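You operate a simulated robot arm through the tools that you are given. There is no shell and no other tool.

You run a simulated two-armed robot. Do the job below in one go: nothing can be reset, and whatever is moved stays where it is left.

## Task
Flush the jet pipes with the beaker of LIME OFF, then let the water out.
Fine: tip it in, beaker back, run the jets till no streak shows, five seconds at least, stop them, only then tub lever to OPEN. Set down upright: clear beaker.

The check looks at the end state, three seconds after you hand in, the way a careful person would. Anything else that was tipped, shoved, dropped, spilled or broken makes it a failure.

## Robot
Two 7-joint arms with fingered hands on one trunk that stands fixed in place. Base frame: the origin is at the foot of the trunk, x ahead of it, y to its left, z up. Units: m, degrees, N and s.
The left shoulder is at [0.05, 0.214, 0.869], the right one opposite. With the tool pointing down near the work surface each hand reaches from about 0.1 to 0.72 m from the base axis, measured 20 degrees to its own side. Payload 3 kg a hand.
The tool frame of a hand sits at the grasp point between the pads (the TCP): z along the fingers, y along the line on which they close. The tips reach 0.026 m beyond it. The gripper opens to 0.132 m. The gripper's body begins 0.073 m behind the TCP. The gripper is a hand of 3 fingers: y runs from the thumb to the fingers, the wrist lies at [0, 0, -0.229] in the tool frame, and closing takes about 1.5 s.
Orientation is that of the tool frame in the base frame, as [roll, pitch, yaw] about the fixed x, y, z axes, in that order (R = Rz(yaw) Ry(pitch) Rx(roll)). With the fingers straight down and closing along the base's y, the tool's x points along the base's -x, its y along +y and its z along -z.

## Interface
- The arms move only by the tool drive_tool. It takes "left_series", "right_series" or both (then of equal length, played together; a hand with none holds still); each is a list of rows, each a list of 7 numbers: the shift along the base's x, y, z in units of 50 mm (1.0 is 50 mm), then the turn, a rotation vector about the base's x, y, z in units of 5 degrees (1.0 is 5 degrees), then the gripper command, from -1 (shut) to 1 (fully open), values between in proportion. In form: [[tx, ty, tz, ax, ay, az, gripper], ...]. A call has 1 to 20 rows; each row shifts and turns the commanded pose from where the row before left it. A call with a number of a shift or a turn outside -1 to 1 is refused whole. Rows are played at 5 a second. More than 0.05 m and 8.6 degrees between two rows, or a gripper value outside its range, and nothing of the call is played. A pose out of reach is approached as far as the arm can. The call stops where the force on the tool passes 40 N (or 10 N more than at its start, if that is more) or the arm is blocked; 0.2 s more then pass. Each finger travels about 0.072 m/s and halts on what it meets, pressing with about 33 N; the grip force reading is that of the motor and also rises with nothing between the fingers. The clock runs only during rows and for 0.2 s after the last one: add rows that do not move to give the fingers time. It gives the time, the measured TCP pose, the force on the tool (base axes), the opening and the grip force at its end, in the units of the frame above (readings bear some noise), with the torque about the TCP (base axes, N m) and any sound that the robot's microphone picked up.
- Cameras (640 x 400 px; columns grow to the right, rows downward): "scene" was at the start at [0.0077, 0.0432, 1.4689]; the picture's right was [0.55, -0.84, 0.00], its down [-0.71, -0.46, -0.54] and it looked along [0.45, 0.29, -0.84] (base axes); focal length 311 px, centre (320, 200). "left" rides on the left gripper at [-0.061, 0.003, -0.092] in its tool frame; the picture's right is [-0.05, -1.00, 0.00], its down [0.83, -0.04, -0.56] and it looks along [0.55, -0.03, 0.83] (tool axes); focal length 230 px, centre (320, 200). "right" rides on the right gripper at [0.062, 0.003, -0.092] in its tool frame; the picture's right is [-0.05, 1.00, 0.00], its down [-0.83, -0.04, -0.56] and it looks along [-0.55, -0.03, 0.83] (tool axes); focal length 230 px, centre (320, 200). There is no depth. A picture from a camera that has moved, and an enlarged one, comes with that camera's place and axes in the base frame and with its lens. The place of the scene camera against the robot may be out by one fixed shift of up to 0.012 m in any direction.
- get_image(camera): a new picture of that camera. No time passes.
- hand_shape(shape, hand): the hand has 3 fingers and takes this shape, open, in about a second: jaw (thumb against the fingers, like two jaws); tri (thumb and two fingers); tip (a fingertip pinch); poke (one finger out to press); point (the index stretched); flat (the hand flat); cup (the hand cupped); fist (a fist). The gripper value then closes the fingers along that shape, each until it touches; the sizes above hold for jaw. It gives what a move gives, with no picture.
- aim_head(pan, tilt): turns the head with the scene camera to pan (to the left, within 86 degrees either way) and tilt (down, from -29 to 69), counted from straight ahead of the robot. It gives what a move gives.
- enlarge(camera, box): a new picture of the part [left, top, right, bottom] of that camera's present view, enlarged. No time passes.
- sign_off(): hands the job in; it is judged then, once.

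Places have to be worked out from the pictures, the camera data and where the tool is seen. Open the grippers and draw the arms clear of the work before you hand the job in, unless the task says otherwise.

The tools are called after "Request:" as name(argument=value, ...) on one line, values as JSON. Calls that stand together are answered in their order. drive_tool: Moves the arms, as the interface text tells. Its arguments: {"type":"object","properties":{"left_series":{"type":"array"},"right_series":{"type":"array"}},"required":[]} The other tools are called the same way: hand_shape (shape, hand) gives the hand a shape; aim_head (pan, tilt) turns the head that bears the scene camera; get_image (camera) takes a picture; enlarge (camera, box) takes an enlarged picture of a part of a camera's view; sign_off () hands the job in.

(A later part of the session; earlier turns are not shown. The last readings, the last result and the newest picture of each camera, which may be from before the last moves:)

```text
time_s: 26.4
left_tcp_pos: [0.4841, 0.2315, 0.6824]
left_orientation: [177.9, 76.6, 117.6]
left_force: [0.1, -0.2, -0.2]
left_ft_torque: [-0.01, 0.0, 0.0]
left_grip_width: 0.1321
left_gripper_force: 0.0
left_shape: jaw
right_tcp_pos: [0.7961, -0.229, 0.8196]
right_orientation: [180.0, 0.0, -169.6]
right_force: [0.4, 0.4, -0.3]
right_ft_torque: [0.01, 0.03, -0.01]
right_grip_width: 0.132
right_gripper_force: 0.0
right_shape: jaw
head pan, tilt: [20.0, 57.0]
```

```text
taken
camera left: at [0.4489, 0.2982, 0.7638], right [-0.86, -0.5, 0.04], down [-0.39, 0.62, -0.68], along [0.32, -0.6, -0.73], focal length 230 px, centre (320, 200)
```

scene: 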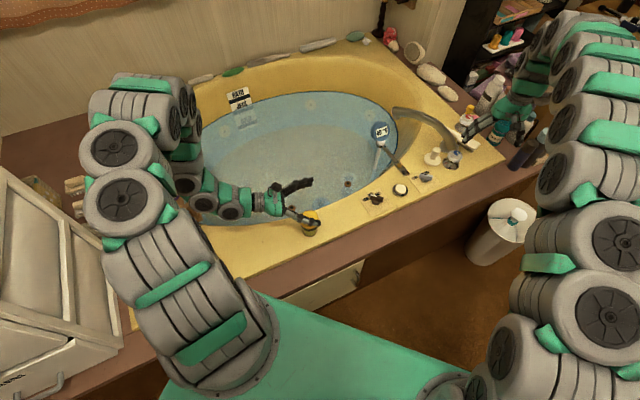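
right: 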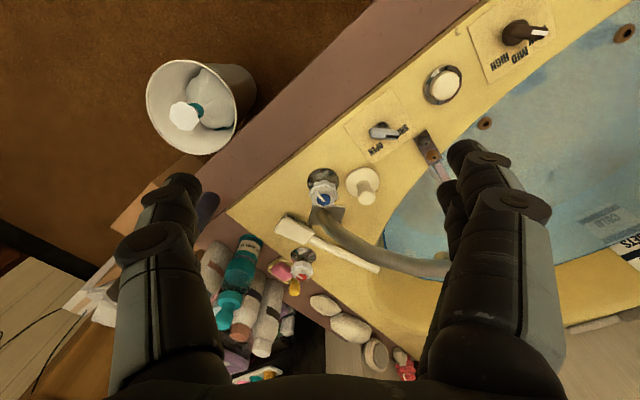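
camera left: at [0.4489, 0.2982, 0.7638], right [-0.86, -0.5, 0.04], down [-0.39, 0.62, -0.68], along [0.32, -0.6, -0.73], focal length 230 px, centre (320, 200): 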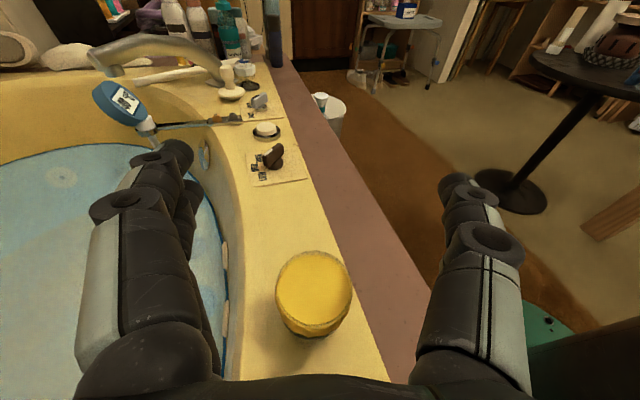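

The left camera puts the beaker's rim centre at about [0.485, 0.234], right between the open fingers. I descend slowly around it, stopping at z≈0.56 to check.

Request:
drive_tool(left_series=[[0, 0, -0.4, 0, 0, 0, 1], [0, 0, -0.4, 0, 0, 0, 1], [0.01, 0.01, -0.4, 0, 0, 0, 1], [0.01, 0.01, -0.4, 0, 0, 0, 1], [0, 0.01, -0.4, 0, 0, 0, 1], [0, 0.01, -0.4, 0, 0, 0, 1]])

Request:
get_image(camera="scene")

Request:
get_image(camera="left")

Request:
enlarge(camera="scene", box=[180, 150, 360, 262])

```text
time_s: 27.8
left_tcp_pos: [0.4835, 0.2334, 0.5618]
left_orientation: [177.9, 76.6, 117.8]
left_force: [0.5, 0.7, 0.2]
left_ft_torque: [-0.02, 0.0, 0.0]
left_grip_width: 0.1321
left_gripper_force: 0.0
left_shape: jaw
right_tcp_pos: [0.7951, -0.228, 0.8189]
right_orientation: [180.0, 0.0, -169.7]
right_force: [-0.4, 0.5, -0.1]
right_ft_torque: [-0.04, 0.0, 0.02]
right_grip_width: 0.1317
right_gripper_force: 0.0
right_shape: jaw
head pan, tilt: [20.0, 57.0]
```

```text
taken
```

scene: 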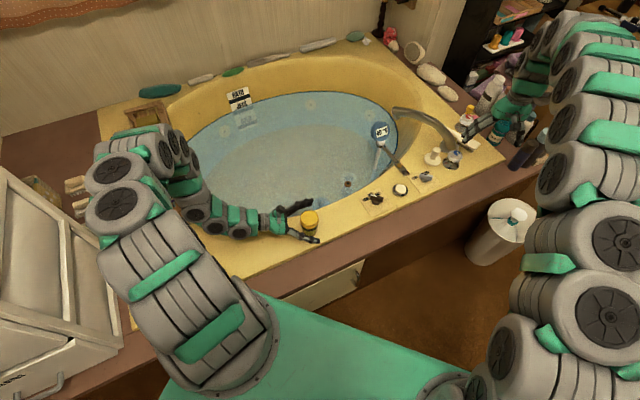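

```text
taken
camera left: at [0.4494, 0.3008, 0.6423], right [-0.86, -0.5, 0.04], down [-0.4, 0.62, -0.68], along [0.32, -0.6, -0.73], focal length 230 px, centre (320, 200)
```

left: 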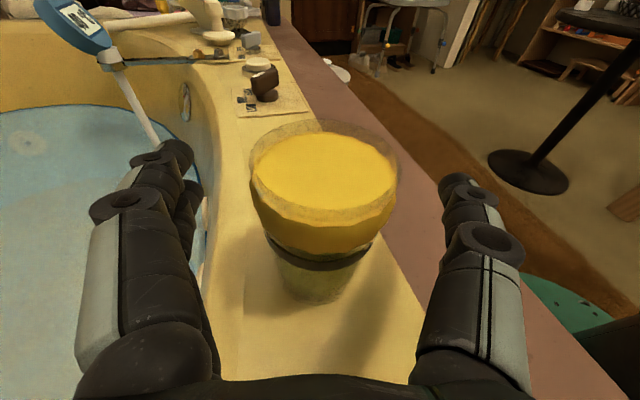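

```text
3.56 times, centred on (270, 206) of scene
camera zoom: at [0.0151, 0.0292, 1.4693], right [0.34, -0.94, 0.0], down [-0.79, -0.29, -0.54], along [0.51, 0.19, -0.84], focal length 1106 px, centre (498, 179)
```

zoom: 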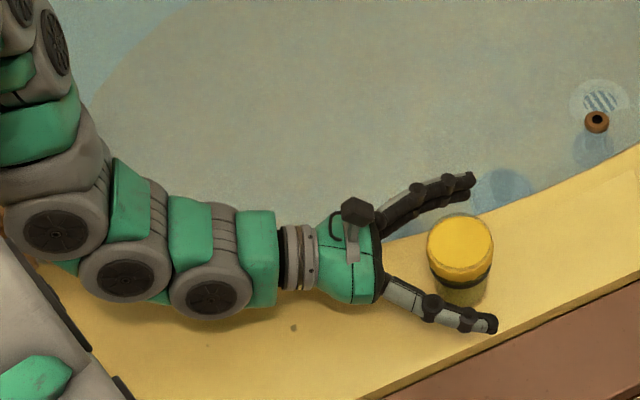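

The beaker sits centred between thumb and fingers. I lower another 2 cm to z≈0.54 and narrow the hand to about 75 mm to check the centring before gripping.

Request:
drive_tool(left_series=[[0, 0, -0.22, 0, 0, 0, 1], [0, 0, -0.22, 0, 0, 0, 1], [0, 0, 0, 0, 0, 0, 0.5], [0, 0, 0, 0, 0, 0, 0.3], [0, 0, 0, 0, 0, 0, 0.18], [0, 0, 0, 0, 0, 0, 0.18], [0, 0, 0, 0, 0, 0, 0.18]])

Request:
get_image(camera="left")

Request:
enlarge(camera="scene", box=[180, 150, 360, 262])

```text
time_s: 29.4
left_tcp_pos: [0.4848, 0.2332, 0.5385]
left_orientation: [178.2, 76.6, 118.0]
left_force: [-0.1, -0.4, 0.4]
left_ft_torque: [0.01, 0.02, 0.02]
left_grip_width: 0.0784
left_gripper_force: 0.0
left_shape: jaw
right_tcp_pos: [0.7954, -0.2293, 0.8191]
right_orientation: [180.0, 0.0, -169.7]
right_force: [-0.4, -0.3, 0.3]
right_ft_torque: [-0.03, -0.02, -0.02]
right_grip_width: 0.132
right_gripper_force: 0.1
right_shape: jaw
head pan, tilt: [20.0, 57.0]
```

```text
taken
camera left: at [0.4495, 0.3007, 0.6205], right [-0.86, -0.5, 0.04], down [-0.4, 0.62, -0.68], along [0.32, -0.6, -0.73], focal length 230 px, centre (320, 200)
```

left: 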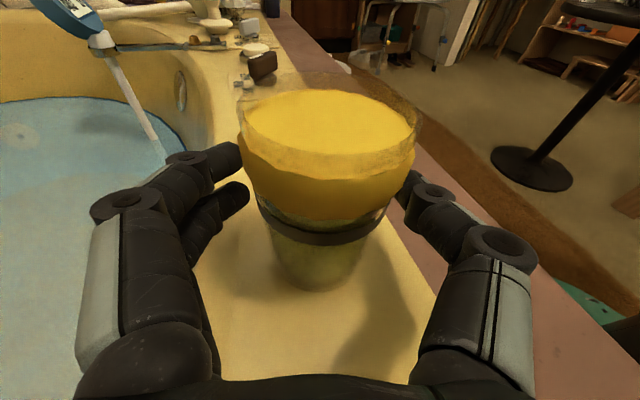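

```text
3.56 times, centred on (270, 206) of scene
camera zoom: at [0.0151, 0.0291, 1.4693], right [0.34, -0.94, 0.0], down [-0.79, -0.29, -0.54], along [0.51, 0.19, -0.84], focal length 1106 px, centre (498, 179)
```

zoom: 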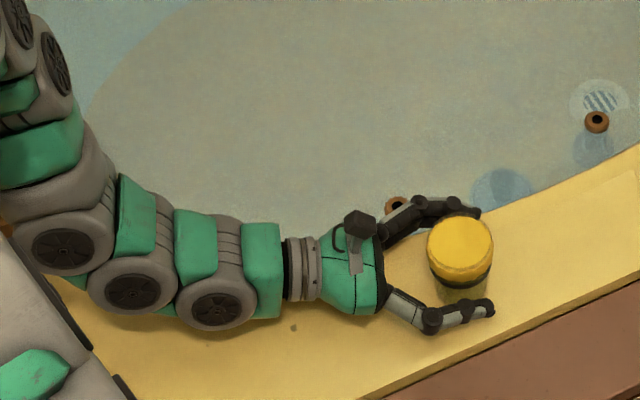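

The beaker is centred. I close the fingers on it and let the grip settle.

Request:
drive_tool(left_series=[[0, 0, 0, 0, 0, 0, 0.05], [0, 0, 0, 0, 0, 0, -0.1], [0, 0, 0, 0, 0, 0, -0.3], [0, 0, 0, 0, 0, 0, -0.5], [0, 0, 0, 0, 0, 0, -0.5], [0, 0, 0, 0, 0, 0, -0.5], [0, 0, 0, 0, 0, 0, -0.5]])

Request:
get_image(camera="left")

Request:
enlarge(camera="scene", box=[230, 170, 390, 270])

```text
time_s: 31.0
left_tcp_pos: [0.4846, 0.2337, 0.5387]
left_orientation: [178.2, 76.6, 117.8]
left_force: [0.1, 0.8, 1.5]
left_ft_torque: [0.01, 0.02, 0.02]
left_grip_width: 0.0158
left_gripper_force: 32.9
left_shape: jaw
right_tcp_pos: [0.7947, -0.2291, 0.8192]
right_orientation: [180.0, -0.1, -169.7]
right_force: [0.3, -0.1, 1.4]
right_ft_torque: [0.03, 0.0, 0.01]
right_grip_width: 0.1318
right_gripper_force: 0.0
right_shape: jaw
head pan, tilt: [20.0, 57.0]
```

```text
taken
camera left: at [0.4495, 0.3007, 0.6205], right [-0.86, -0.5, 0.04], down [-0.4, 0.62, -0.68], along [0.32, -0.6, -0.73], focal length 230 px, centre (320, 200)
```

left: 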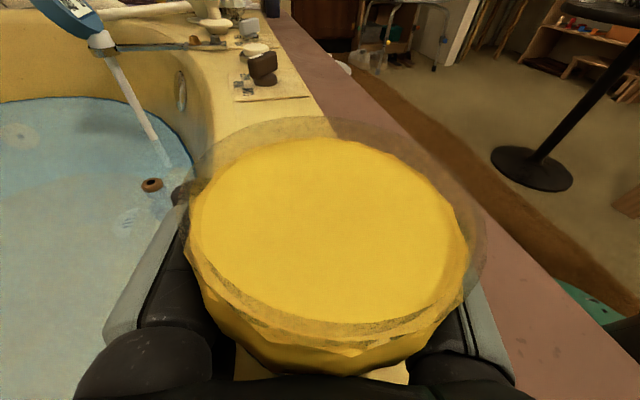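

```text
4.00 times, centred on (310, 220) of scene
camera zoom: at [0.0151, 0.0291, 1.4693], right [0.34, -0.94, 0.0], down [-0.79, -0.29, -0.54], along [0.51, 0.19, -0.84], focal length 1244 px, centre (360, 120)
```

zoom: 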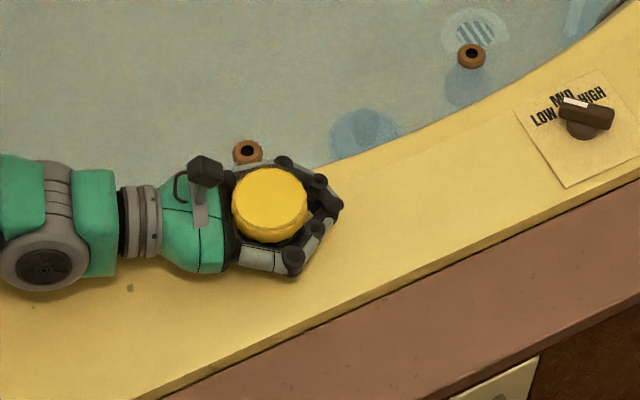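

The fingers curled round the beaker and drew it about 38 mm into the palm, still upright, with a firm 33 N enclosing grip. I lift 10 mm very gently and check that it comes along level.

Request:
drive_tool(left_series=[[0, 0, 0.05, 0, 0, 0, -0.5], [0, 0, 0.1, 0, 0, 0, -0.5], [0, 0, 0.1, 0, 0, 0, -0.5], [0, 0, 0.05, 0, 0, 0, -0.5], [0, 0, 0, 0, 0, 0, -0.5]])

Request:
get_image(camera="left")

Request:
enlarge(camera="scene", box=[230, 170, 390, 270])

```text
time_s: 32.2
left_tcp_pos: [0.4854, 0.2335, 0.5551]
left_orientation: [178.1, 76.6, 117.8]
left_force: [0.3, 0.0, -1.1]
left_ft_torque: [-0.03, -0.03, -0.03]
left_grip_width: 0.0154
left_gripper_force: 33.3
left_shape: jaw
right_tcp_pos: [0.7943, -0.2283, 0.8186]
right_orientation: [179.9, -0.1, -169.6]
right_force: [-0.2, -0.1, 0.5]
right_ft_torque: [0.02, 0.01, 0.0]
right_grip_width: 0.1318
right_gripper_force: 0.0
right_shape: jaw
head pan, tilt: [20.0, 57.0]
```

```text
taken
camera left: at [0.4503, 0.3006, 0.6361], right [-0.86, -0.5, 0.04], down [-0.39, 0.62, -0.68], along [0.32, -0.6, -0.73], focal length 230 px, centre (320, 200)
```

left: 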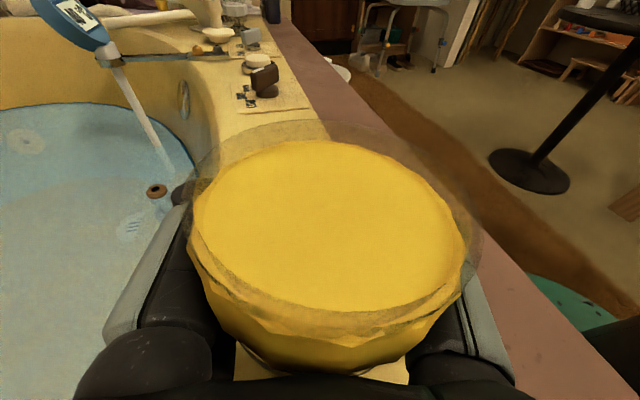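

```text
4.00 times, centred on (310, 220) of scene
camera zoom: at [0.0151, 0.0291, 1.4693], right [0.34, -0.94, 0.0], down [-0.79, -0.29, -0.54], along [0.51, 0.19, -0.84], focal length 1244 px, centre (360, 120)
```

zoom: 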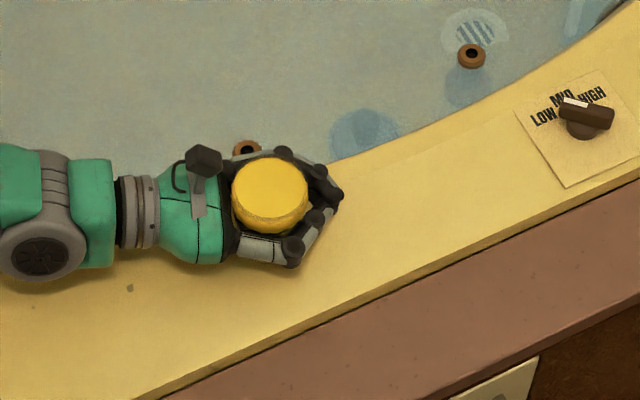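

The beaker lifts with the hand and stays level. I raise it slowly to z≈0.63.

Request:
drive_tool(left_series=[[0, 0, 0.07, 0, 0, 0, -0.5], [0, 0, 0.13, 0, 0, 0, -0.5], [0, 0, 0.18, 0, 0, 0, -0.5], [0, 0, 0.2, 0, 0, 0, -0.5], [0, 0, 0.2, 0, 0, 0, -0.5], [0, 0, 0.2, 0, 0, 0, -0.5], [0, 0, 0.2, 0, 0, 0, -0.5], [0, 0, 0.15, 0, 0, 0, -0.5], [0, 0, 0.1, 0, 0, 0, -0.5], [0, 0, 0.05, 0, 0, 0, -0.5], [0, 0, 0, 0, 0, 0, -0.5]])

Request:
get_image(camera="left")

Request:
get_image(camera="scene")

```text
time_s: 34.6
left_tcp_pos: [0.4842, 0.2337, 0.6299]
left_orientation: [178.2, 76.5, 117.8]
left_force: [0.1, 0.6, -1.4]
left_ft_torque: [-0.07, -0.05, 0.0]
left_grip_width: 0.0155
left_gripper_force: 32.8
left_shape: jaw
right_tcp_pos: [0.7965, -0.2295, 0.82]
right_orientation: [179.9, 0.0, -169.7]
right_force: [0.0, 0.4, 0.1]
right_ft_torque: [0.0, 0.02, -0.03]
right_grip_width: 0.1323
right_gripper_force: 0.0
right_shape: jaw
head pan, tilt: [20.0, 57.0]
```

```text
taken
camera left: at [0.4501, 0.3013, 0.71], right [-0.86, -0.5, 0.04], down [-0.39, 0.62, -0.68], along [0.32, -0.6, -0.73], focal length 230 px, centre (320, 200)
```

left: 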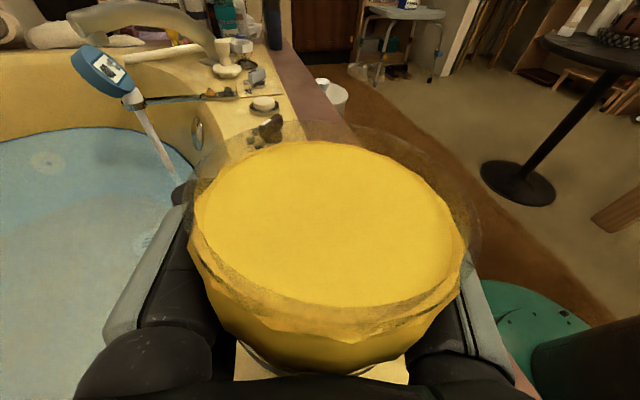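

```text
taken
```

scene: 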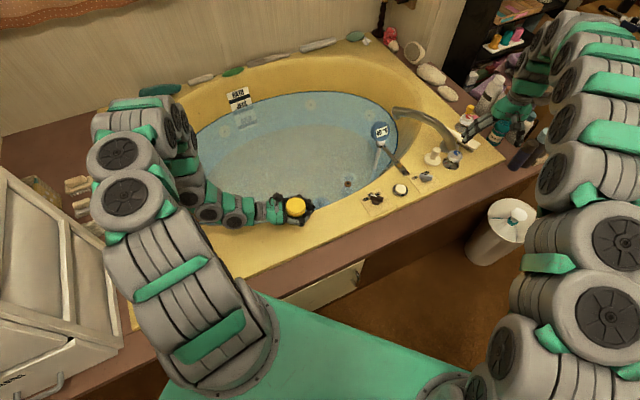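

The beaker is level and full. I carry it slowly out over the water toward [0.70, 0.36].

Request:
drive_tool(left_series=[[0.05, 0.03, 0, 0, 0, 0, -0.5], [0.1, 0.06, 0, 0, 0, 0, -0.5], [0.16, 0.09, 0, 0, 0, 0, -0.5], [0.2, 0.12, 0, 0, 0, 0, -0.5], [0.22, 0.13, 0, 0, 0, 0, -0.5], [0.22, 0.13, 0, 0, 0, 0, -0.5], [0.22, 0.13, 0, 0, 0, 0, -0.5], [0.22, 0.13, 0, 0, 0, 0, -0.5], [0.22, 0.13, 0, 0, 0, 0, -0.5], [0.22, 0.13, 0, 0, 0, 0, -0.5], [0.22, 0.13, 0, 0, 0, 0, -0.5], [0.22, 0.13, 0, 0, 0, 0, -0.5], [0.22, 0.13, 0, 0, 0, 0, -0.5], [0.22, 0.13, 0, 0, 0, 0, -0.5], [0.22, 0.13, 0, 0, 0, 0, -0.5], [0.22, 0.13, 0, 0, 0, 0, -0.5], [0.22, 0.13, 0, 0, 0, 0, -0.5], [0.22, 0.13, 0, 0, 0, 0, -0.5], [0.2, 0.12, 0, 0, 0, 0, -0.5], [0.16, 0.09, 0, 0, 0, 0, -0.5]])

Request:
get_image(camera="scene")

Request:
get_image(camera="left")

```text
time_s: 38.8
left_tcp_pos: [0.6825, 0.3516, 0.6289]
left_orientation: [178.1, 76.6, 117.8]
left_force: [0.0, -1.0, -2.5]
left_ft_torque: [-0.06, -0.02, -0.01]
left_grip_width: 0.0153
left_gripper_force: 33.2
left_shape: jaw
right_tcp_pos: [0.7958, -0.2305, 0.819]
right_orientation: [-180.0, 0.0, -169.8]
right_force: [0.9, 0.2, -0.5]
right_ft_torque: [-0.02, 0.03, -0.02]
right_grip_width: 0.1319
right_gripper_force: 0.0
right_shape: jaw
head pan, tilt: [20.0, 57.0]
```

```text
taken
```

scene: 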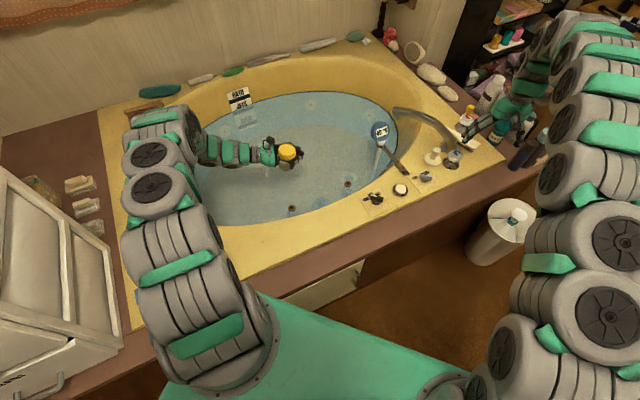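

```text
taken
camera left: at [0.6479, 0.4181, 0.7099], right [-0.86, -0.5, 0.04], down [-0.4, 0.62, -0.68], along [0.32, -0.6, -0.73], focal length 230 px, centre (320, 200)
```

left: 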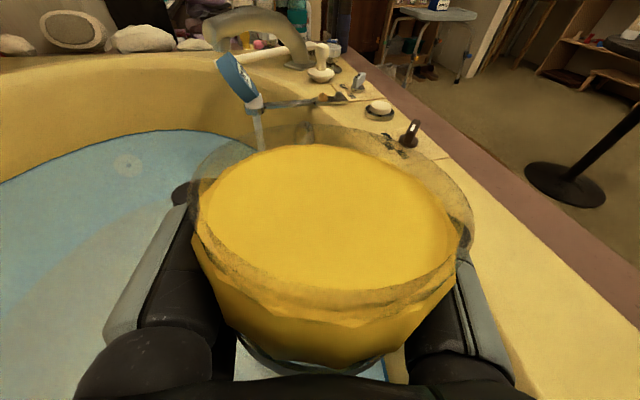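

The beaker is now well over the water at about [0.664, 0.385]. I tip it toward the middle of the tub by rolling slowly about the hand's axis, 60° first.

Request:
drive_tool(left_series=[[0, 0, 0, -0.29, 0.507, 0.139, -0.5], [0, 0, 0, -0.29, 0.507, 0.139, -0.5], [0, 0, 0, -0.29, 0.507, 0.139, -0.5], [0, 0, 0, -0.29, 0.507, 0.139, -0.5], [0, 0, 0, -0.29, 0.507, 0.139, -0.5], [0, 0, 0, -0.29, 0.507, 0.139, -0.5], [0, 0, 0, -0.29, 0.507, 0.139, -0.5], [0, 0, 0, -0.29, 0.507, 0.139, -0.5], [0, 0, 0, -0.29, 0.507, 0.139, -0.5], [0, 0, 0, -0.29, 0.507, 0.139, -0.5], [0, 0, 0, -0.29, 0.507, 0.139, -0.5], [0, 0, 0, -0.29, 0.507, 0.139, -0.5], [0, 0, 0, -0.29, 0.507, 0.139, -0.5], [0, 0, 0, -0.29, 0.507, 0.139, -0.5], [0, 0, 0, -0.29, 0.507, 0.139, -0.5], [0, 0, 0, -0.29, 0.507, 0.139, -0.5], [0, 0, 0, -0.29, 0.507, 0.139, -0.5], [0, 0, 0, -0.29, 0.507, 0.139, -0.5], [0, 0, 0, -0.29, 0.507, 0.139, -0.5], [0, 0, 0, -0.29, 0.507, 0.139, -0.5]])

Request:
get_image(camera="scene")

Request:
enlarge(camera="scene", box=[210, 90, 370, 220])

Request:
get_image(camera="left")

```text
time_s: 43.0
left_tcp_pos: [0.6553, 0.3439, 0.6314]
left_orientation: [-105.4, 29.5, -157.8]
left_force: [-0.7, -0.2, -0.8]
left_ft_torque: [0.0, -0.04, 0.04]
left_grip_width: 0.0154
left_gripper_force: 33.4
left_shape: jaw
left hand out of reach, approached as far as the arm can: row 19, 20
right_tcp_pos: [0.7952, -0.229, 0.8184]
right_orientation: [-180.0, 0.0, -169.7]
right_force: [-0.4, 0.1, 0.5]
right_ft_torque: [0.0, 0.02, 0.03]
right_grip_width: 0.1321
right_gripper_force: 0.1
right_shape: jaw
head pan, tilt: [20.0, 57.0]
```

```text
taken
```

scene: 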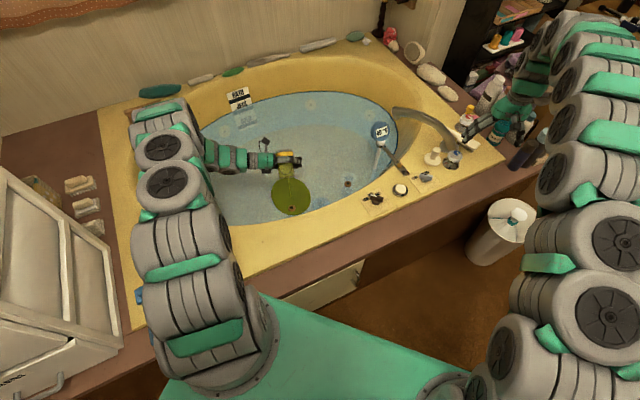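

```text
3.08 times, centred on (290, 155) of scene
camera zoom: at [0.0151, 0.0291, 1.4693], right [0.34, -0.94, 0.0], down [-0.79, -0.29, -0.54], along [0.51, 0.19, -0.84], focal length 957 px, centre (412, 338)
```

zoom: 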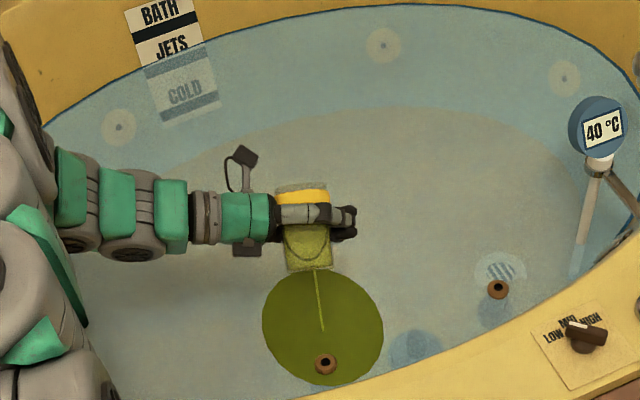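

```text
taken
camera left: at [0.6611, 0.4447, 0.6803], right [-0.3, -0.41, 0.86], down [-0.95, 0.18, -0.24], along [-0.05, -0.9, -0.44], focal length 230 px, centre (320, 200)
```

left: 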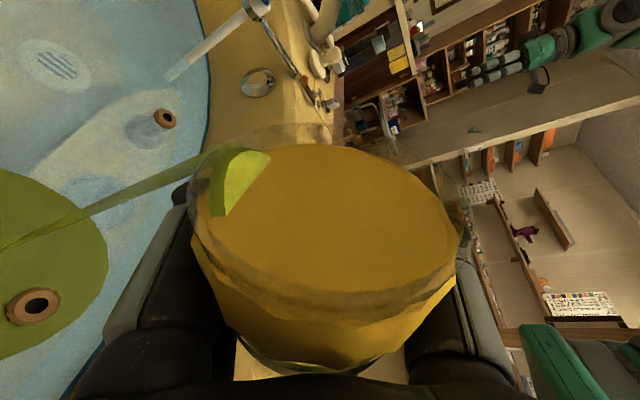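

LIME OFF is pouring into the water as intended, about 59° tipped, but the arm reached a joint limit in the last two rows. I yaw the hand back toward the forearm's own direction to free up more roll; this keeps the tilt and stays over the water.

Request:
drive_tool(left_series=[[0.06, 0.02, 0, 0, 0, 0.6, -0.5], [0.08, 0.03, 0, 0, 0, 0.8, -0.5], [0.1, 0.03, 0, 0, 0, 0.8, -0.5], [0.1, 0.03, 0, 0, 0, 0.8, -0.5], [0.1, 0.03, 0, 0, 0, 0.8, -0.5], [0.1, 0.03, 0, 0, 0, 0.8, -0.5], [0.1, 0.03, 0, 0, 0, 0.8, -0.5]])

Request:
get_image(camera="scene")

Request:
get_image(camera="left")

```text
time_s: 44.6
left_tcp_pos: [0.6874, 0.3556, 0.6318]
left_orientation: [-105.4, 29.5, -130.7]
left_force: [-0.1, -0.4, -2.3]
left_ft_torque: [-0.03, -0.08, 0.01]
left_grip_width: 0.0153
left_gripper_force: 32.8
left_shape: jaw
right_tcp_pos: [0.7946, -0.2288, 0.8183]
right_orientation: [-179.9, 0.1, -169.7]
right_force: [-0.6, 0.8, -0.8]
right_ft_torque: [-0.02, 0.0, -0.02]
right_grip_width: 0.1319
right_gripper_force: 0.0
right_shape: jaw
head pan, tilt: [20.0, 57.0]
```

```text
taken
```

scene: 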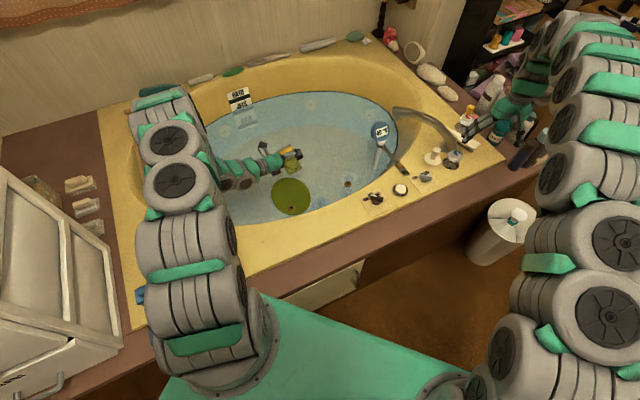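

```text
taken
camera left: at [0.6482, 0.4469, 0.6798], right [-0.08, -0.5, 0.86], down [-0.93, -0.28, -0.24], along [0.36, -0.82, -0.44], focal length 230 px, centre (320, 200)
```

left: 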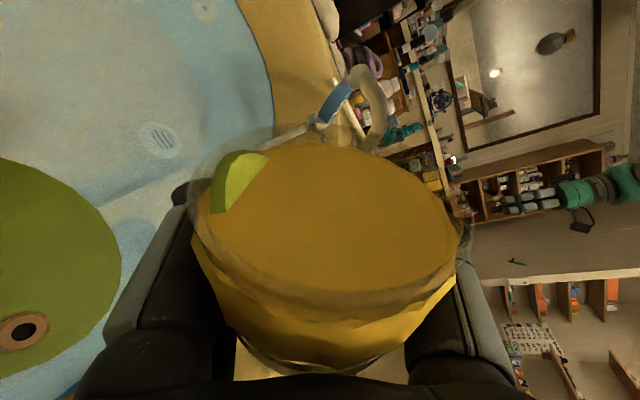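

The stream paused (the liquid is level with the lip at this tilt), and the yaw freed the wrist with no reach warning. I continue rolling another 40° to pour the rest, near [0.68, 0.42].

Request:
drive_tool(left_series=[[0, 0, 0, -0.49, 0.318, 0.139, -0.5], [0, 0, 0, -0.49, 0.318, 0.139, -0.5], [0, 0, 0, -0.49, 0.318, 0.139, -0.5], [0, 0, 0, -0.49, 0.318, 0.139, -0.5], [0, 0, 0, -0.49, 0.318, 0.139, -0.5], [0, 0, 0, -0.49, 0.318, 0.139, -0.5], [0, 0, 0, -0.49, 0.318, 0.139, -0.5], [0, 0, 0, -0.49, 0.318, 0.139, -0.5], [0, 0, 0, -0.49, 0.318, 0.139, -0.5], [0, 0, 0, -0.49, 0.318, 0.139, -0.5], [0, 0, 0, -0.49, 0.318, 0.139, -0.5], [0, 0, 0, -0.49, 0.318, 0.139, -0.5]])

Request:
get_image(camera="scene")

Request:
get_image(camera="left")

```text
time_s: 47.2
left_tcp_pos: [0.6609, 0.3448, 0.6204]
left_orientation: [-103.3, 3.2, -123.8]
left_force: [-0.7, 0.7, -1.2]
left_ft_torque: [0.01, 0.01, -0.03]
left_grip_width: 0.0154
left_gripper_force: 33.0
left_shape: jaw
left hand out of reach, approached as far as the arm can: row 8, 9, 10, 11, 12
right_tcp_pos: [0.7952, -0.2292, 0.8188]
right_orientation: [-180.0, 0.0, -169.6]
right_force: [-0.1, 0.0, 0.0]
right_ft_torque: [0.02, -0.06, 0.01]
right_grip_width: 0.1319
right_gripper_force: 0.1
right_shape: jaw
head pan, tilt: [20.0, 57.0]
```

```text
taken
```

scene: 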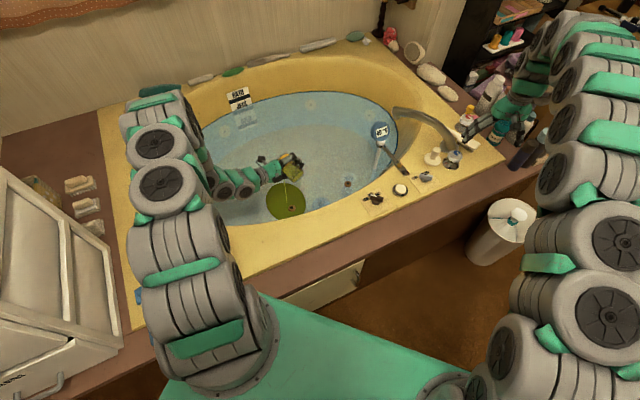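

```text
taken
camera left: at [0.6194, 0.4446, 0.642], right [0.19, -0.13, 0.97], down [-0.91, -0.4, 0.12], along [0.37, -0.91, -0.2], focal length 230 px, centre (320, 200)
```

left: 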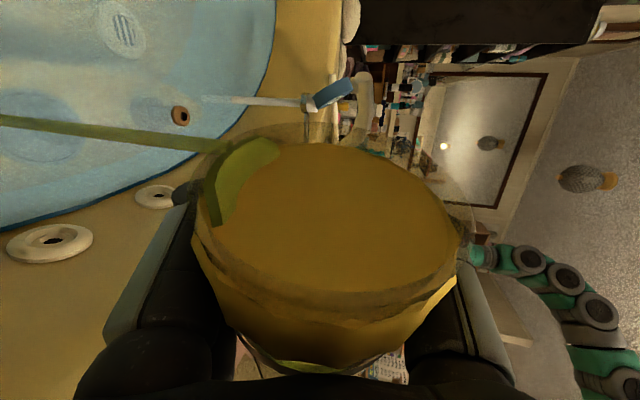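

It's still pouring at about 84° tilt, and the limit showed up again. I yaw another 30° and shift slightly outward to gain the last of the roll, keeping the mouth over the water.

Request:
drive_tool(left_series=[[0.08, 0.04, 0.02, 0, 0, 0.7, -0.5], [0.1, 0.04, 0.04, 0, 0, 0.8, -0.5], [0.1, 0.04, 0.04, 0, 0, 0.8, -0.5], [0.1, 0.04, 0.04, 0, 0, 0.8, -0.5], [0.1, 0.04, 0.04, 0, 0, 0.8, -0.5], [0.1, 0.04, 0.04, 0, 0, 0.8, -0.5], [0.1, 0.04, 0, 0, 0, 0.8, -0.5], [0.1, 0.04, 0, 0, 0, 0.8, -0.5]])

Request:
get_image(camera="scene")

Request:
get_image(camera="left")

```text
time_s: 49.0
left_tcp_pos: [0.7001, 0.3609, 0.6316]
left_orientation: [-103.4, 3.3, -92.2]
left_force: [0.6, 0.0, -0.8]
left_ft_torque: [0.02, -0.02, -0.02]
left_grip_width: 0.0154
left_gripper_force: 33.1
left_shape: jaw
right_tcp_pos: [0.7955, -0.2283, 0.8196]
right_orientation: [-180.0, 0.1, -169.7]
right_force: [-0.8, 0.0, 0.4]
right_ft_torque: [-0.01, 0.0, -0.02]
right_grip_width: 0.1319
right_gripper_force: 0.2
right_shape: jaw
head pan, tilt: [20.0, 57.0]
```

```text
taken
```

scene: 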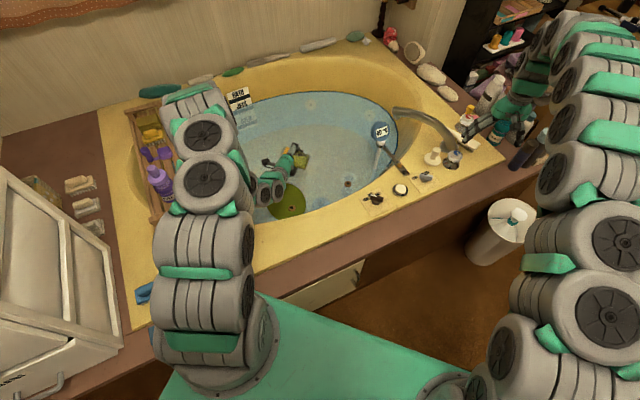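

```text
taken
camera left: at [0.6114, 0.4248, 0.6535], right [0.23, -0.01, 0.97], down [-0.56, -0.82, 0.12], along [0.79, -0.58, -0.2], focal length 230 px, centre (320, 200)
```

left: 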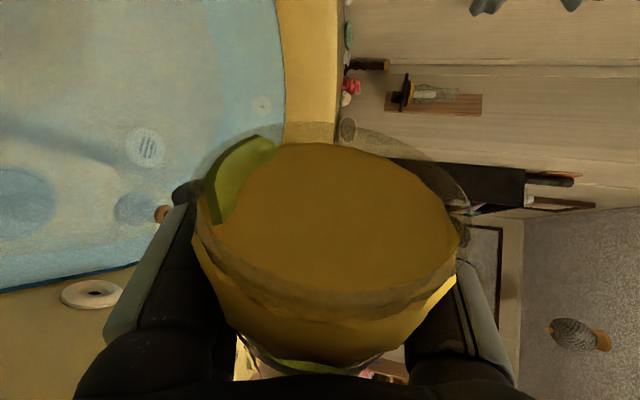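

No reach warning after the yaw. I roll another 36° about the hand axis to empty it completely.

Request:
drive_tool(left_series=[[0, 0, 0, -0.584, 0.016, 0.138, -0.5], [0, 0, 0, -0.584, 0.016, 0.138, -0.5], [0, 0, 0, -0.584, 0.016, 0.138, -0.5], [0, 0, 0, -0.584, 0.016, 0.138, -0.5], [0, 0, 0, -0.584, 0.016, 0.138, -0.5], [0, 0, 0, -0.584, 0.016, 0.138, -0.5], [0, 0, 0, -0.584, 0.016, 0.138, -0.5], [0, 0, 0, -0.584, 0.016, 0.138, -0.5], [0, 0, 0, -0.584, 0.016, 0.138, -0.5], [0, 0, 0, -0.584, 0.016, 0.138, -0.5], [0, 0, 0, -0.584, 0.016, 0.138, -0.5], [0, 0, 0, -0.584, 0.016, 0.138, -0.5]])

Request:
get_image(camera="scene")

Request:
get_image(camera="left")

```text
time_s: 51.6
left_tcp_pos: [0.6654, 0.3627, 0.6242]
left_orientation: [-104.2, -16.9, -87.2]
left_force: [-0.7, 0.6, -0.2]
left_ft_torque: [0.02, -0.01, 0.03]
left_grip_width: 0.0153
left_gripper_force: 32.9
left_shape: jaw
left hand out of reach, approached as far as the arm can: row 6, 7, 8, 9, 10, 11, 12
right_tcp_pos: [0.7953, -0.2295, 0.8192]
right_orientation: [-180.0, 0.1, -169.7]
right_force: [0.2, -0.3, -0.9]
right_ft_torque: [0.02, -0.02, -0.02]
right_grip_width: 0.1319
right_gripper_force: 0.0
right_shape: jaw
head pan, tilt: [20.0, 57.0]
```

```text
taken
```

scene: 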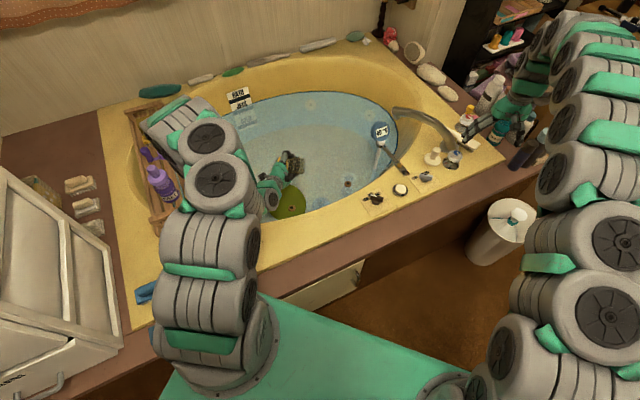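

```text
taken
camera left: at [0.5727, 0.4236, 0.6254], right [0.23, 0.34, 0.91], down [-0.49, -0.77, 0.41], along [0.84, -0.54, -0.01], focal length 230 px, centre (320, 200)
```

left: 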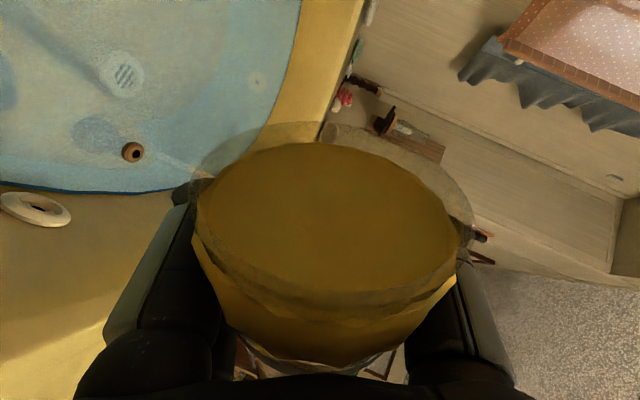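

The tilt is about 104° and the green lip of liquid at the mouth is gone. I zoom in to judge whether it is empty.

Request:
enlarge(camera="left", box=[160, 100, 500, 400])

Request:
enlarge(camera="scene", box=[230, 120, 350, 230])

```text
1.33 times, centred on (330, 250) of left
camera zoom: at [0.5727, 0.4236, 0.6254], right [0.23, 0.34, 0.91], down [-0.49, -0.77, 0.41], along [0.84, -0.54, -0.01], focal length 307 px, centre (307, 133)
```

zoom: 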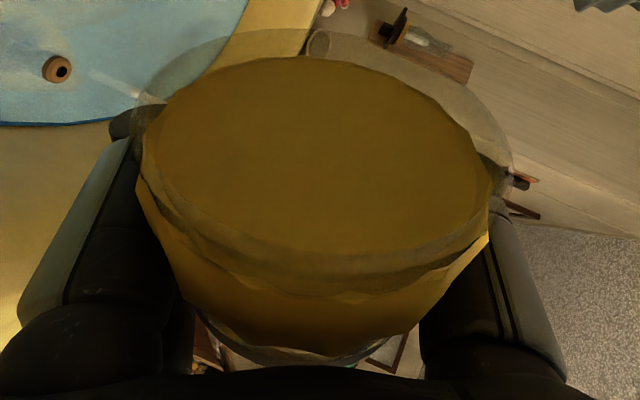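

```text
3.64 times, centred on (290, 175) of scene
camera zoom: at [0.0151, 0.0291, 1.4693], right [0.34, -0.94, 0.0], down [-0.79, -0.29, -0.54], along [0.51, 0.19, -0.84], focal length 1131 px, centre (429, 291)
```

zoom: 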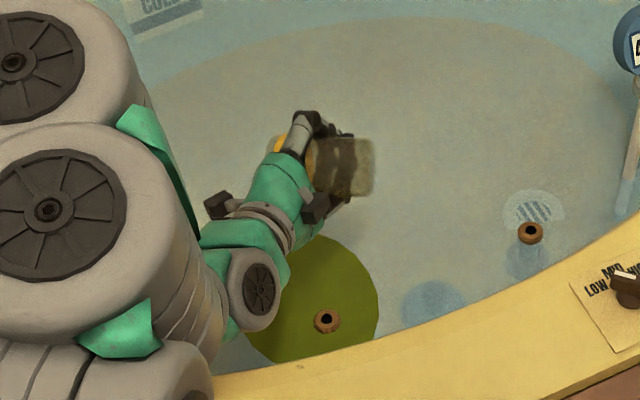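

The clear lower half, which looked olive-green with liquid earlier, is now see-through. I hold this tilt for two seconds to let any last drops fall and look again.

Request:
drive_tool(left_series=[[0, 0, 0, 0, 0, 0, -0.5], [0, 0, 0, 0, 0, 0, -0.5], [0, 0, 0, 0, 0, 0, -0.5], [0, 0, 0, 0, 0, 0, -0.5], [0, 0, 0, 0, 0, 0, -0.5], [0, 0, 0, 0, 0, 0, -0.5], [0, 0, 0, 0, 0, 0, -0.5], [0, 0, 0, 0, 0, 0, -0.5], [0, 0, 0, 0, 0, 0, -0.5], [0, 0, 0, 0, 0, 0, -0.5]])

Request:
enlarge(camera="scene", box=[230, 120, 350, 230])

Request:
get_image(camera="left")

```text
time_s: 53.8
left_tcp_pos: [0.666, 0.3639, 0.6251]
left_orientation: [-104.2, -16.9, -87.3]
left_force: [0.4, 0.6, -0.7]
left_ft_torque: [0.02, -0.04, 0.01]
left_grip_width: 0.0152
left_gripper_force: 33.2
left_shape: jaw
right_tcp_pos: [0.7958, -0.2292, 0.8191]
right_orientation: [-180.0, 0.0, -169.6]
right_force: [-0.6, 0.3, -0.7]
right_ft_torque: [0.01, 0.0, 0.01]
right_grip_width: 0.1321
right_gripper_force: 0.2
right_shape: jaw
head pan, tilt: [20.0, 57.0]
```

```text
3.64 times, centred on (290, 175) of scene
camera zoom: at [0.0151, 0.0291, 1.4693], right [0.34, -0.94, 0.0], down [-0.79, -0.29, -0.54], along [0.51, 0.19, -0.84], focal length 1131 px, centre (429, 291)
```

zoom: 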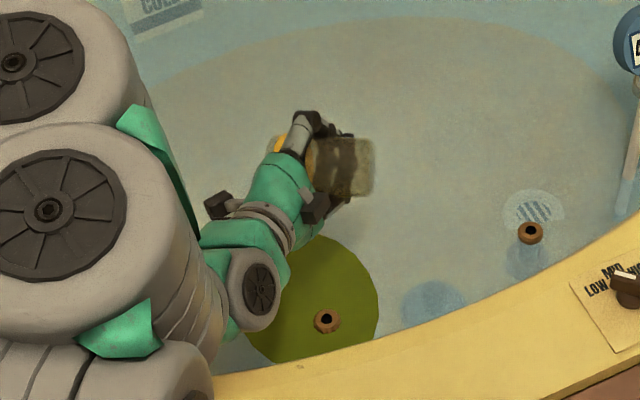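

```text
taken
camera left: at [0.5727, 0.4236, 0.6253], right [0.23, 0.34, 0.91], down [-0.49, -0.77, 0.41], along [0.84, -0.54, -0.01], focal length 230 px, centre (320, 200)
```

left: 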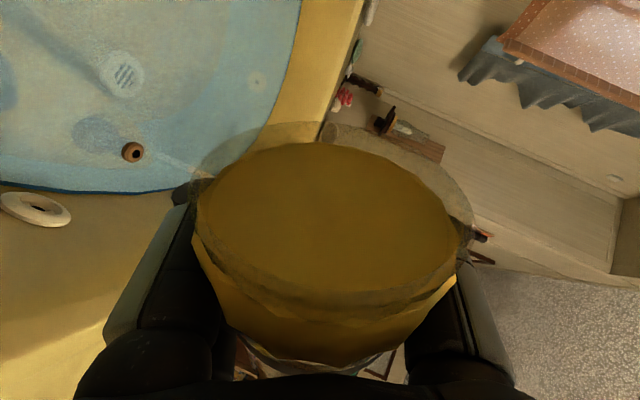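

The pool has stopped growing and nothing more runs out: the beaker is empty. I roll it back upright in place, over the water.

Request:
drive_tool(left_series=[[0, 0, 0, 0.773, -0.02, -0.187, -0.5], [0, 0, 0, 0.773, -0.02, -0.187, -0.5], [0, 0, 0, 0.773, -0.02, -0.187, -0.5], [0, 0, 0, 0.773, -0.02, -0.187, -0.5], [0, 0, 0, 0.773, -0.02, -0.187, -0.5], [0, 0, 0, 0.773, -0.02, -0.187, -0.5], [0, 0, 0, 0.773, -0.02, -0.187, -0.5], [0, 0, 0, 0.773, -0.02, -0.187, -0.5], [0, 0, 0, 0.773, -0.02, -0.187, -0.5], [0, 0, 0, 0.773, -0.02, -0.187, -0.5], [0, 0, 0, 0.773, -0.02, -0.187, -0.5], [0, 0, 0, 0.773, -0.02, -0.187, -0.5], [0, 0, 0, 0.773, -0.02, -0.187, -0.5], [0, 0, 0, 0.773, -0.02, -0.187, -0.5]])

Request:
drive_tool(left_series=[[0, 0, 0, 0.773, -0.02, -0.187, -0.5], [0, 0, 0, 0.773, -0.02, -0.187, -0.5], [0, 0, 0, 0.773, -0.02, -0.187, -0.5], [0, 0, 0, 0.773, -0.02, -0.187, -0.5], [0, 0, 0, 0.773, -0.02, -0.187, -0.5], [0, 0, 0, 0.773, -0.02, -0.187, -0.5], [0, 0, 0, 0.773, -0.02, -0.187, -0.5], [0, 0, 0, 0.773, -0.02, -0.187, -0.5], [0, 0, 0, 0.773, -0.02, -0.187, -0.5], [0, 0, 0, 0.773, -0.02, -0.187, -0.5], [0, 0, 0, 0.773, -0.02, -0.187, -0.5], [0, 0, 0, 0.773, -0.02, -0.187, -0.5], [0, 0, 0, 0.773, -0.02, -0.187, -0.5]])

Request:
get_image(camera="scene")

Request:
get_image(camera="left")

```text
time_s: 56.8
left_tcp_pos: [0.6657, 0.3633, 0.6227]
left_orientation: [-107.2, 37.2, -102.2]
left_force: [0.1, 0.7, -1.4]
left_ft_torque: [0.01, -0.03, 0.02]
left_grip_width: 0.0154
left_gripper_force: 32.8
left_shape: jaw
right_tcp_pos: [0.7948, -0.2294, 0.8197]
right_orientation: [-180.0, 0.0, -169.7]
right_force: [-0.1, -0.6, -0.3]
right_ft_torque: [-0.01, 0.03, 0.03]
right_grip_width: 0.1317
right_gripper_force: 0.1
right_shape: jaw
head pan, tilt: [20.0, 57.0]
```

```text
time_s: 59.6
left_tcp_pos: [0.666, 0.3639, 0.624]
left_orientation: [179.2, 76.2, 177.6]
left_force: [-0.5, -0.9, 0.0]
left_ft_torque: [0.01, -0.05, 0.06]
left_grip_width: 0.0153
left_gripper_force: 32.6
left_shape: jaw
right_tcp_pos: [0.7944, -0.2282, 0.8202]
right_orientation: [180.0, 0.1, -169.7]
right_force: [-0.5, 0.0, 0.2]
right_ft_torque: [0.0, 0.0, 0.02]
right_grip_width: 0.132
right_gripper_force: 0.0
right_shape: jaw
head pan, tilt: [20.0, 57.0]
```

```text
taken
```

scene: 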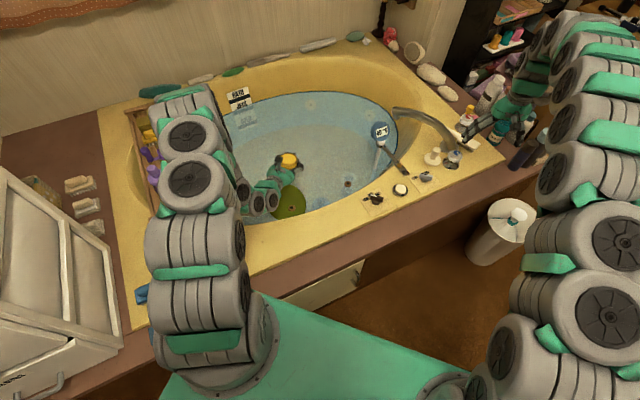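

```text
taken
camera left: at [0.5908, 0.3685, 0.7059], right [-0.02, -1.0, 0.05], down [-0.74, -0.02, -0.67], along [0.68, -0.05, -0.74], focal length 230 px, centre (320, 200)
```

left: 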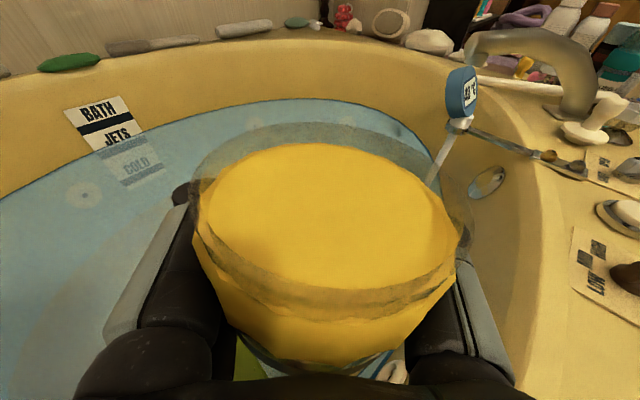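

The beaker is upright again. I yaw the hand back −58.5° to the orientation it was picked up with.

Request:
drive_tool(left_series=[[0, 0, 0, 0, 0, -0.9, -0.5], [0, 0, 0, 0, 0, -0.9, -0.5], [0, 0, 0, 0, 0, -0.9, -0.5], [0, 0, 0, 0, 0, -0.9, -0.5], [0, 0, 0, 0, 0, -0.9, -0.5], [0, 0, 0, 0, 0, -0.9, -0.5], [0, 0, 0, 0, 0, -0.9, -0.5], [0, 0, 0, 0, 0, -0.9, -0.5], [0, 0, 0, 0, 0, -0.9, -0.5], [0, 0, 0, 0, 0, -0.9, -0.5], [0, 0, 0, 0, 0, -0.9, -0.5], [0, 0, 0, 0, 0, -0.9, -0.5], [0, 0, 0, 0, 0, -0.9, -0.5]])

Request:
get_image(camera="scene")

Request:
get_image(camera="left")

```text
time_s: 62.4
left_tcp_pos: [0.6651, 0.3633, 0.6246]
left_orientation: [179.4, 76.3, 119.2]
left_force: [-0.3, -0.2, -1.1]
left_ft_torque: [-0.03, -0.01, 0.0]
left_grip_width: 0.0153
left_gripper_force: 33.2
left_shape: jaw
right_tcp_pos: [0.7949, -0.229, 0.819]
right_orientation: [180.0, 0.0, -169.7]
right_force: [0.0, -0.5, -0.1]
right_ft_torque: [0.0, 0.0, 0.02]
right_grip_width: 0.132
right_gripper_force: 0.1
right_shape: jaw
head pan, tilt: [20.0, 57.0]
```

```text
taken
```

scene: 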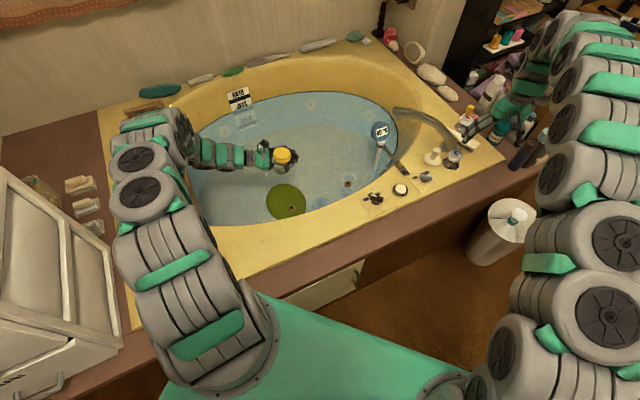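

```text
taken
camera left: at [0.631, 0.4307, 0.706], right [-0.86, -0.51, 0.05], down [-0.4, 0.62, -0.68], along [0.31, -0.6, -0.74], focal length 230 px, centre (320, 200)
```

left: 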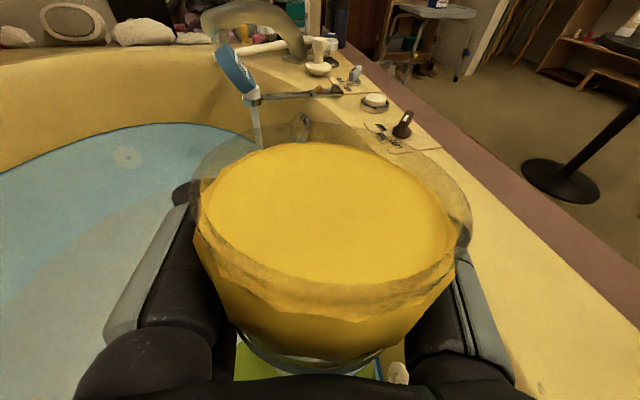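

I look closely at the beaker in the scene view before carrying it back.

Request:
enlarge(camera="scene", box=[250, 130, 330, 230])

Request:
enlarge(camera="left", box=[180, 240, 480, 400])

```text
4.00 times, centred on (290, 180) of scene
camera zoom: at [0.0151, 0.0292, 1.4693], right [0.34, -0.94, 0.0], down [-0.79, -0.29, -0.54], along [0.51, 0.19, -0.84], focal length 1244 px, centre (440, 280)
```

zoom: 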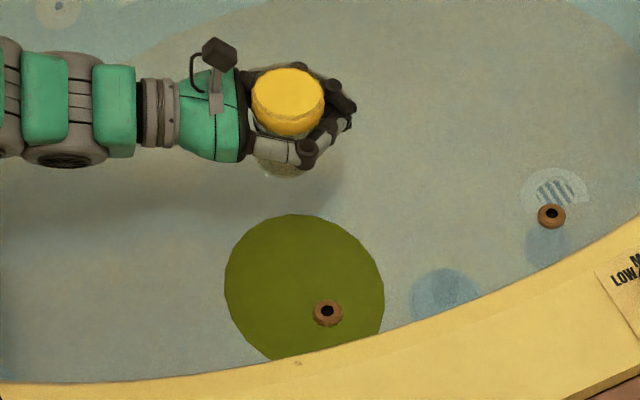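

```text
2.13 times, centred on (330, 320) of left
camera zoom: at [0.631, 0.4307, 0.706], right [-0.86, -0.51, 0.05], down [-0.4, 0.62, -0.68], along [0.31, -0.6, -0.74], focal length 491 px, centre (299, -56)
```

zoom: 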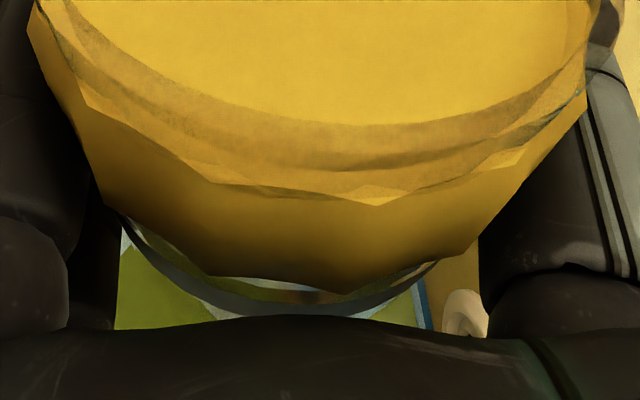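

The lower glass is now clear, so the beaker is empty. I carry it back above its original spot, which needs the hand at about [0.507, 0.202] because the beaker sits deeper in the palm.

Request:
drive_tool(left_series=[[-0.2, -0.2, 0.01, 0, 0, 0, -0.5], [-0.35, -0.36, 0.01, 0, 0, 0, -0.5], [-0.35, -0.36, 0.01, 0, 0, 0, -0.5], [-0.35, -0.36, 0.01, 0, 0, 0, -0.5], [-0.35, -0.36, 0.01, 0, 0, 0, -0.5], [-0.35, -0.36, 0, 0, 0, 0, -0.5], [-0.35, -0.36, 0, 0, 0, 0, -0.5], [-0.35, -0.36, 0, 0, 0, 0, -0.5], [-0.35, -0.36, 0, 0, 0, 0, -0.5], [-0.15, -0.15, 0, 0, 0, 0, -0.5], [0, 0, 0, 0, 0, 0, -0.5]])

Request:
get_image(camera="scene")

Request:
enlarge(camera="scene", box=[230, 170, 390, 270])

```text
time_s: 64.8
left_tcp_pos: [0.5088, 0.2027, 0.6281]
left_orientation: [179.6, 76.4, 119.4]
left_force: [-0.5, 0.4, -0.6]
left_ft_torque: [0.0, 0.02, 0.0]
left_grip_width: 0.0153
left_gripper_force: 32.8
left_shape: jaw
right_tcp_pos: [0.7951, -0.2292, 0.819]
right_orientation: [-179.9, 0.1, -169.8]
right_force: [-0.7, 0.0, -0.3]
right_ft_torque: [-0.02, 0.0, -0.01]
right_grip_width: 0.1318
right_gripper_force: 0.1
right_shape: jaw
head pan, tilt: [20.0, 57.0]
```

```text
taken
```

scene: 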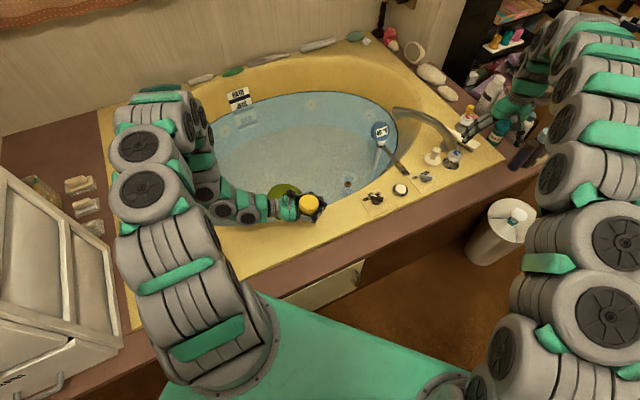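

```text
4.00 times, centred on (310, 220) of scene
camera zoom: at [0.0151, 0.0291, 1.4693], right [0.34, -0.94, 0.0], down [-0.79, -0.29, -0.54], along [0.51, 0.19, -0.84], focal length 1244 px, centre (360, 120)
```

zoom: 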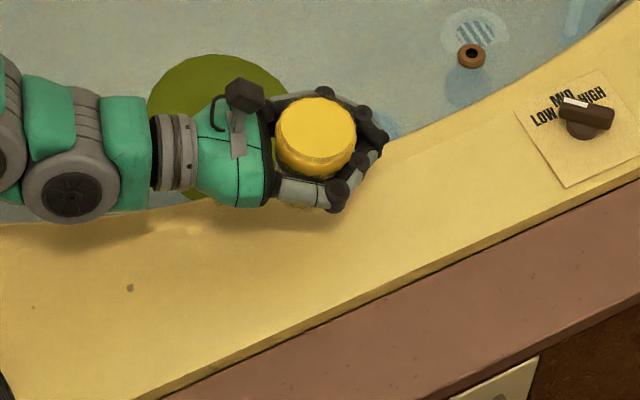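

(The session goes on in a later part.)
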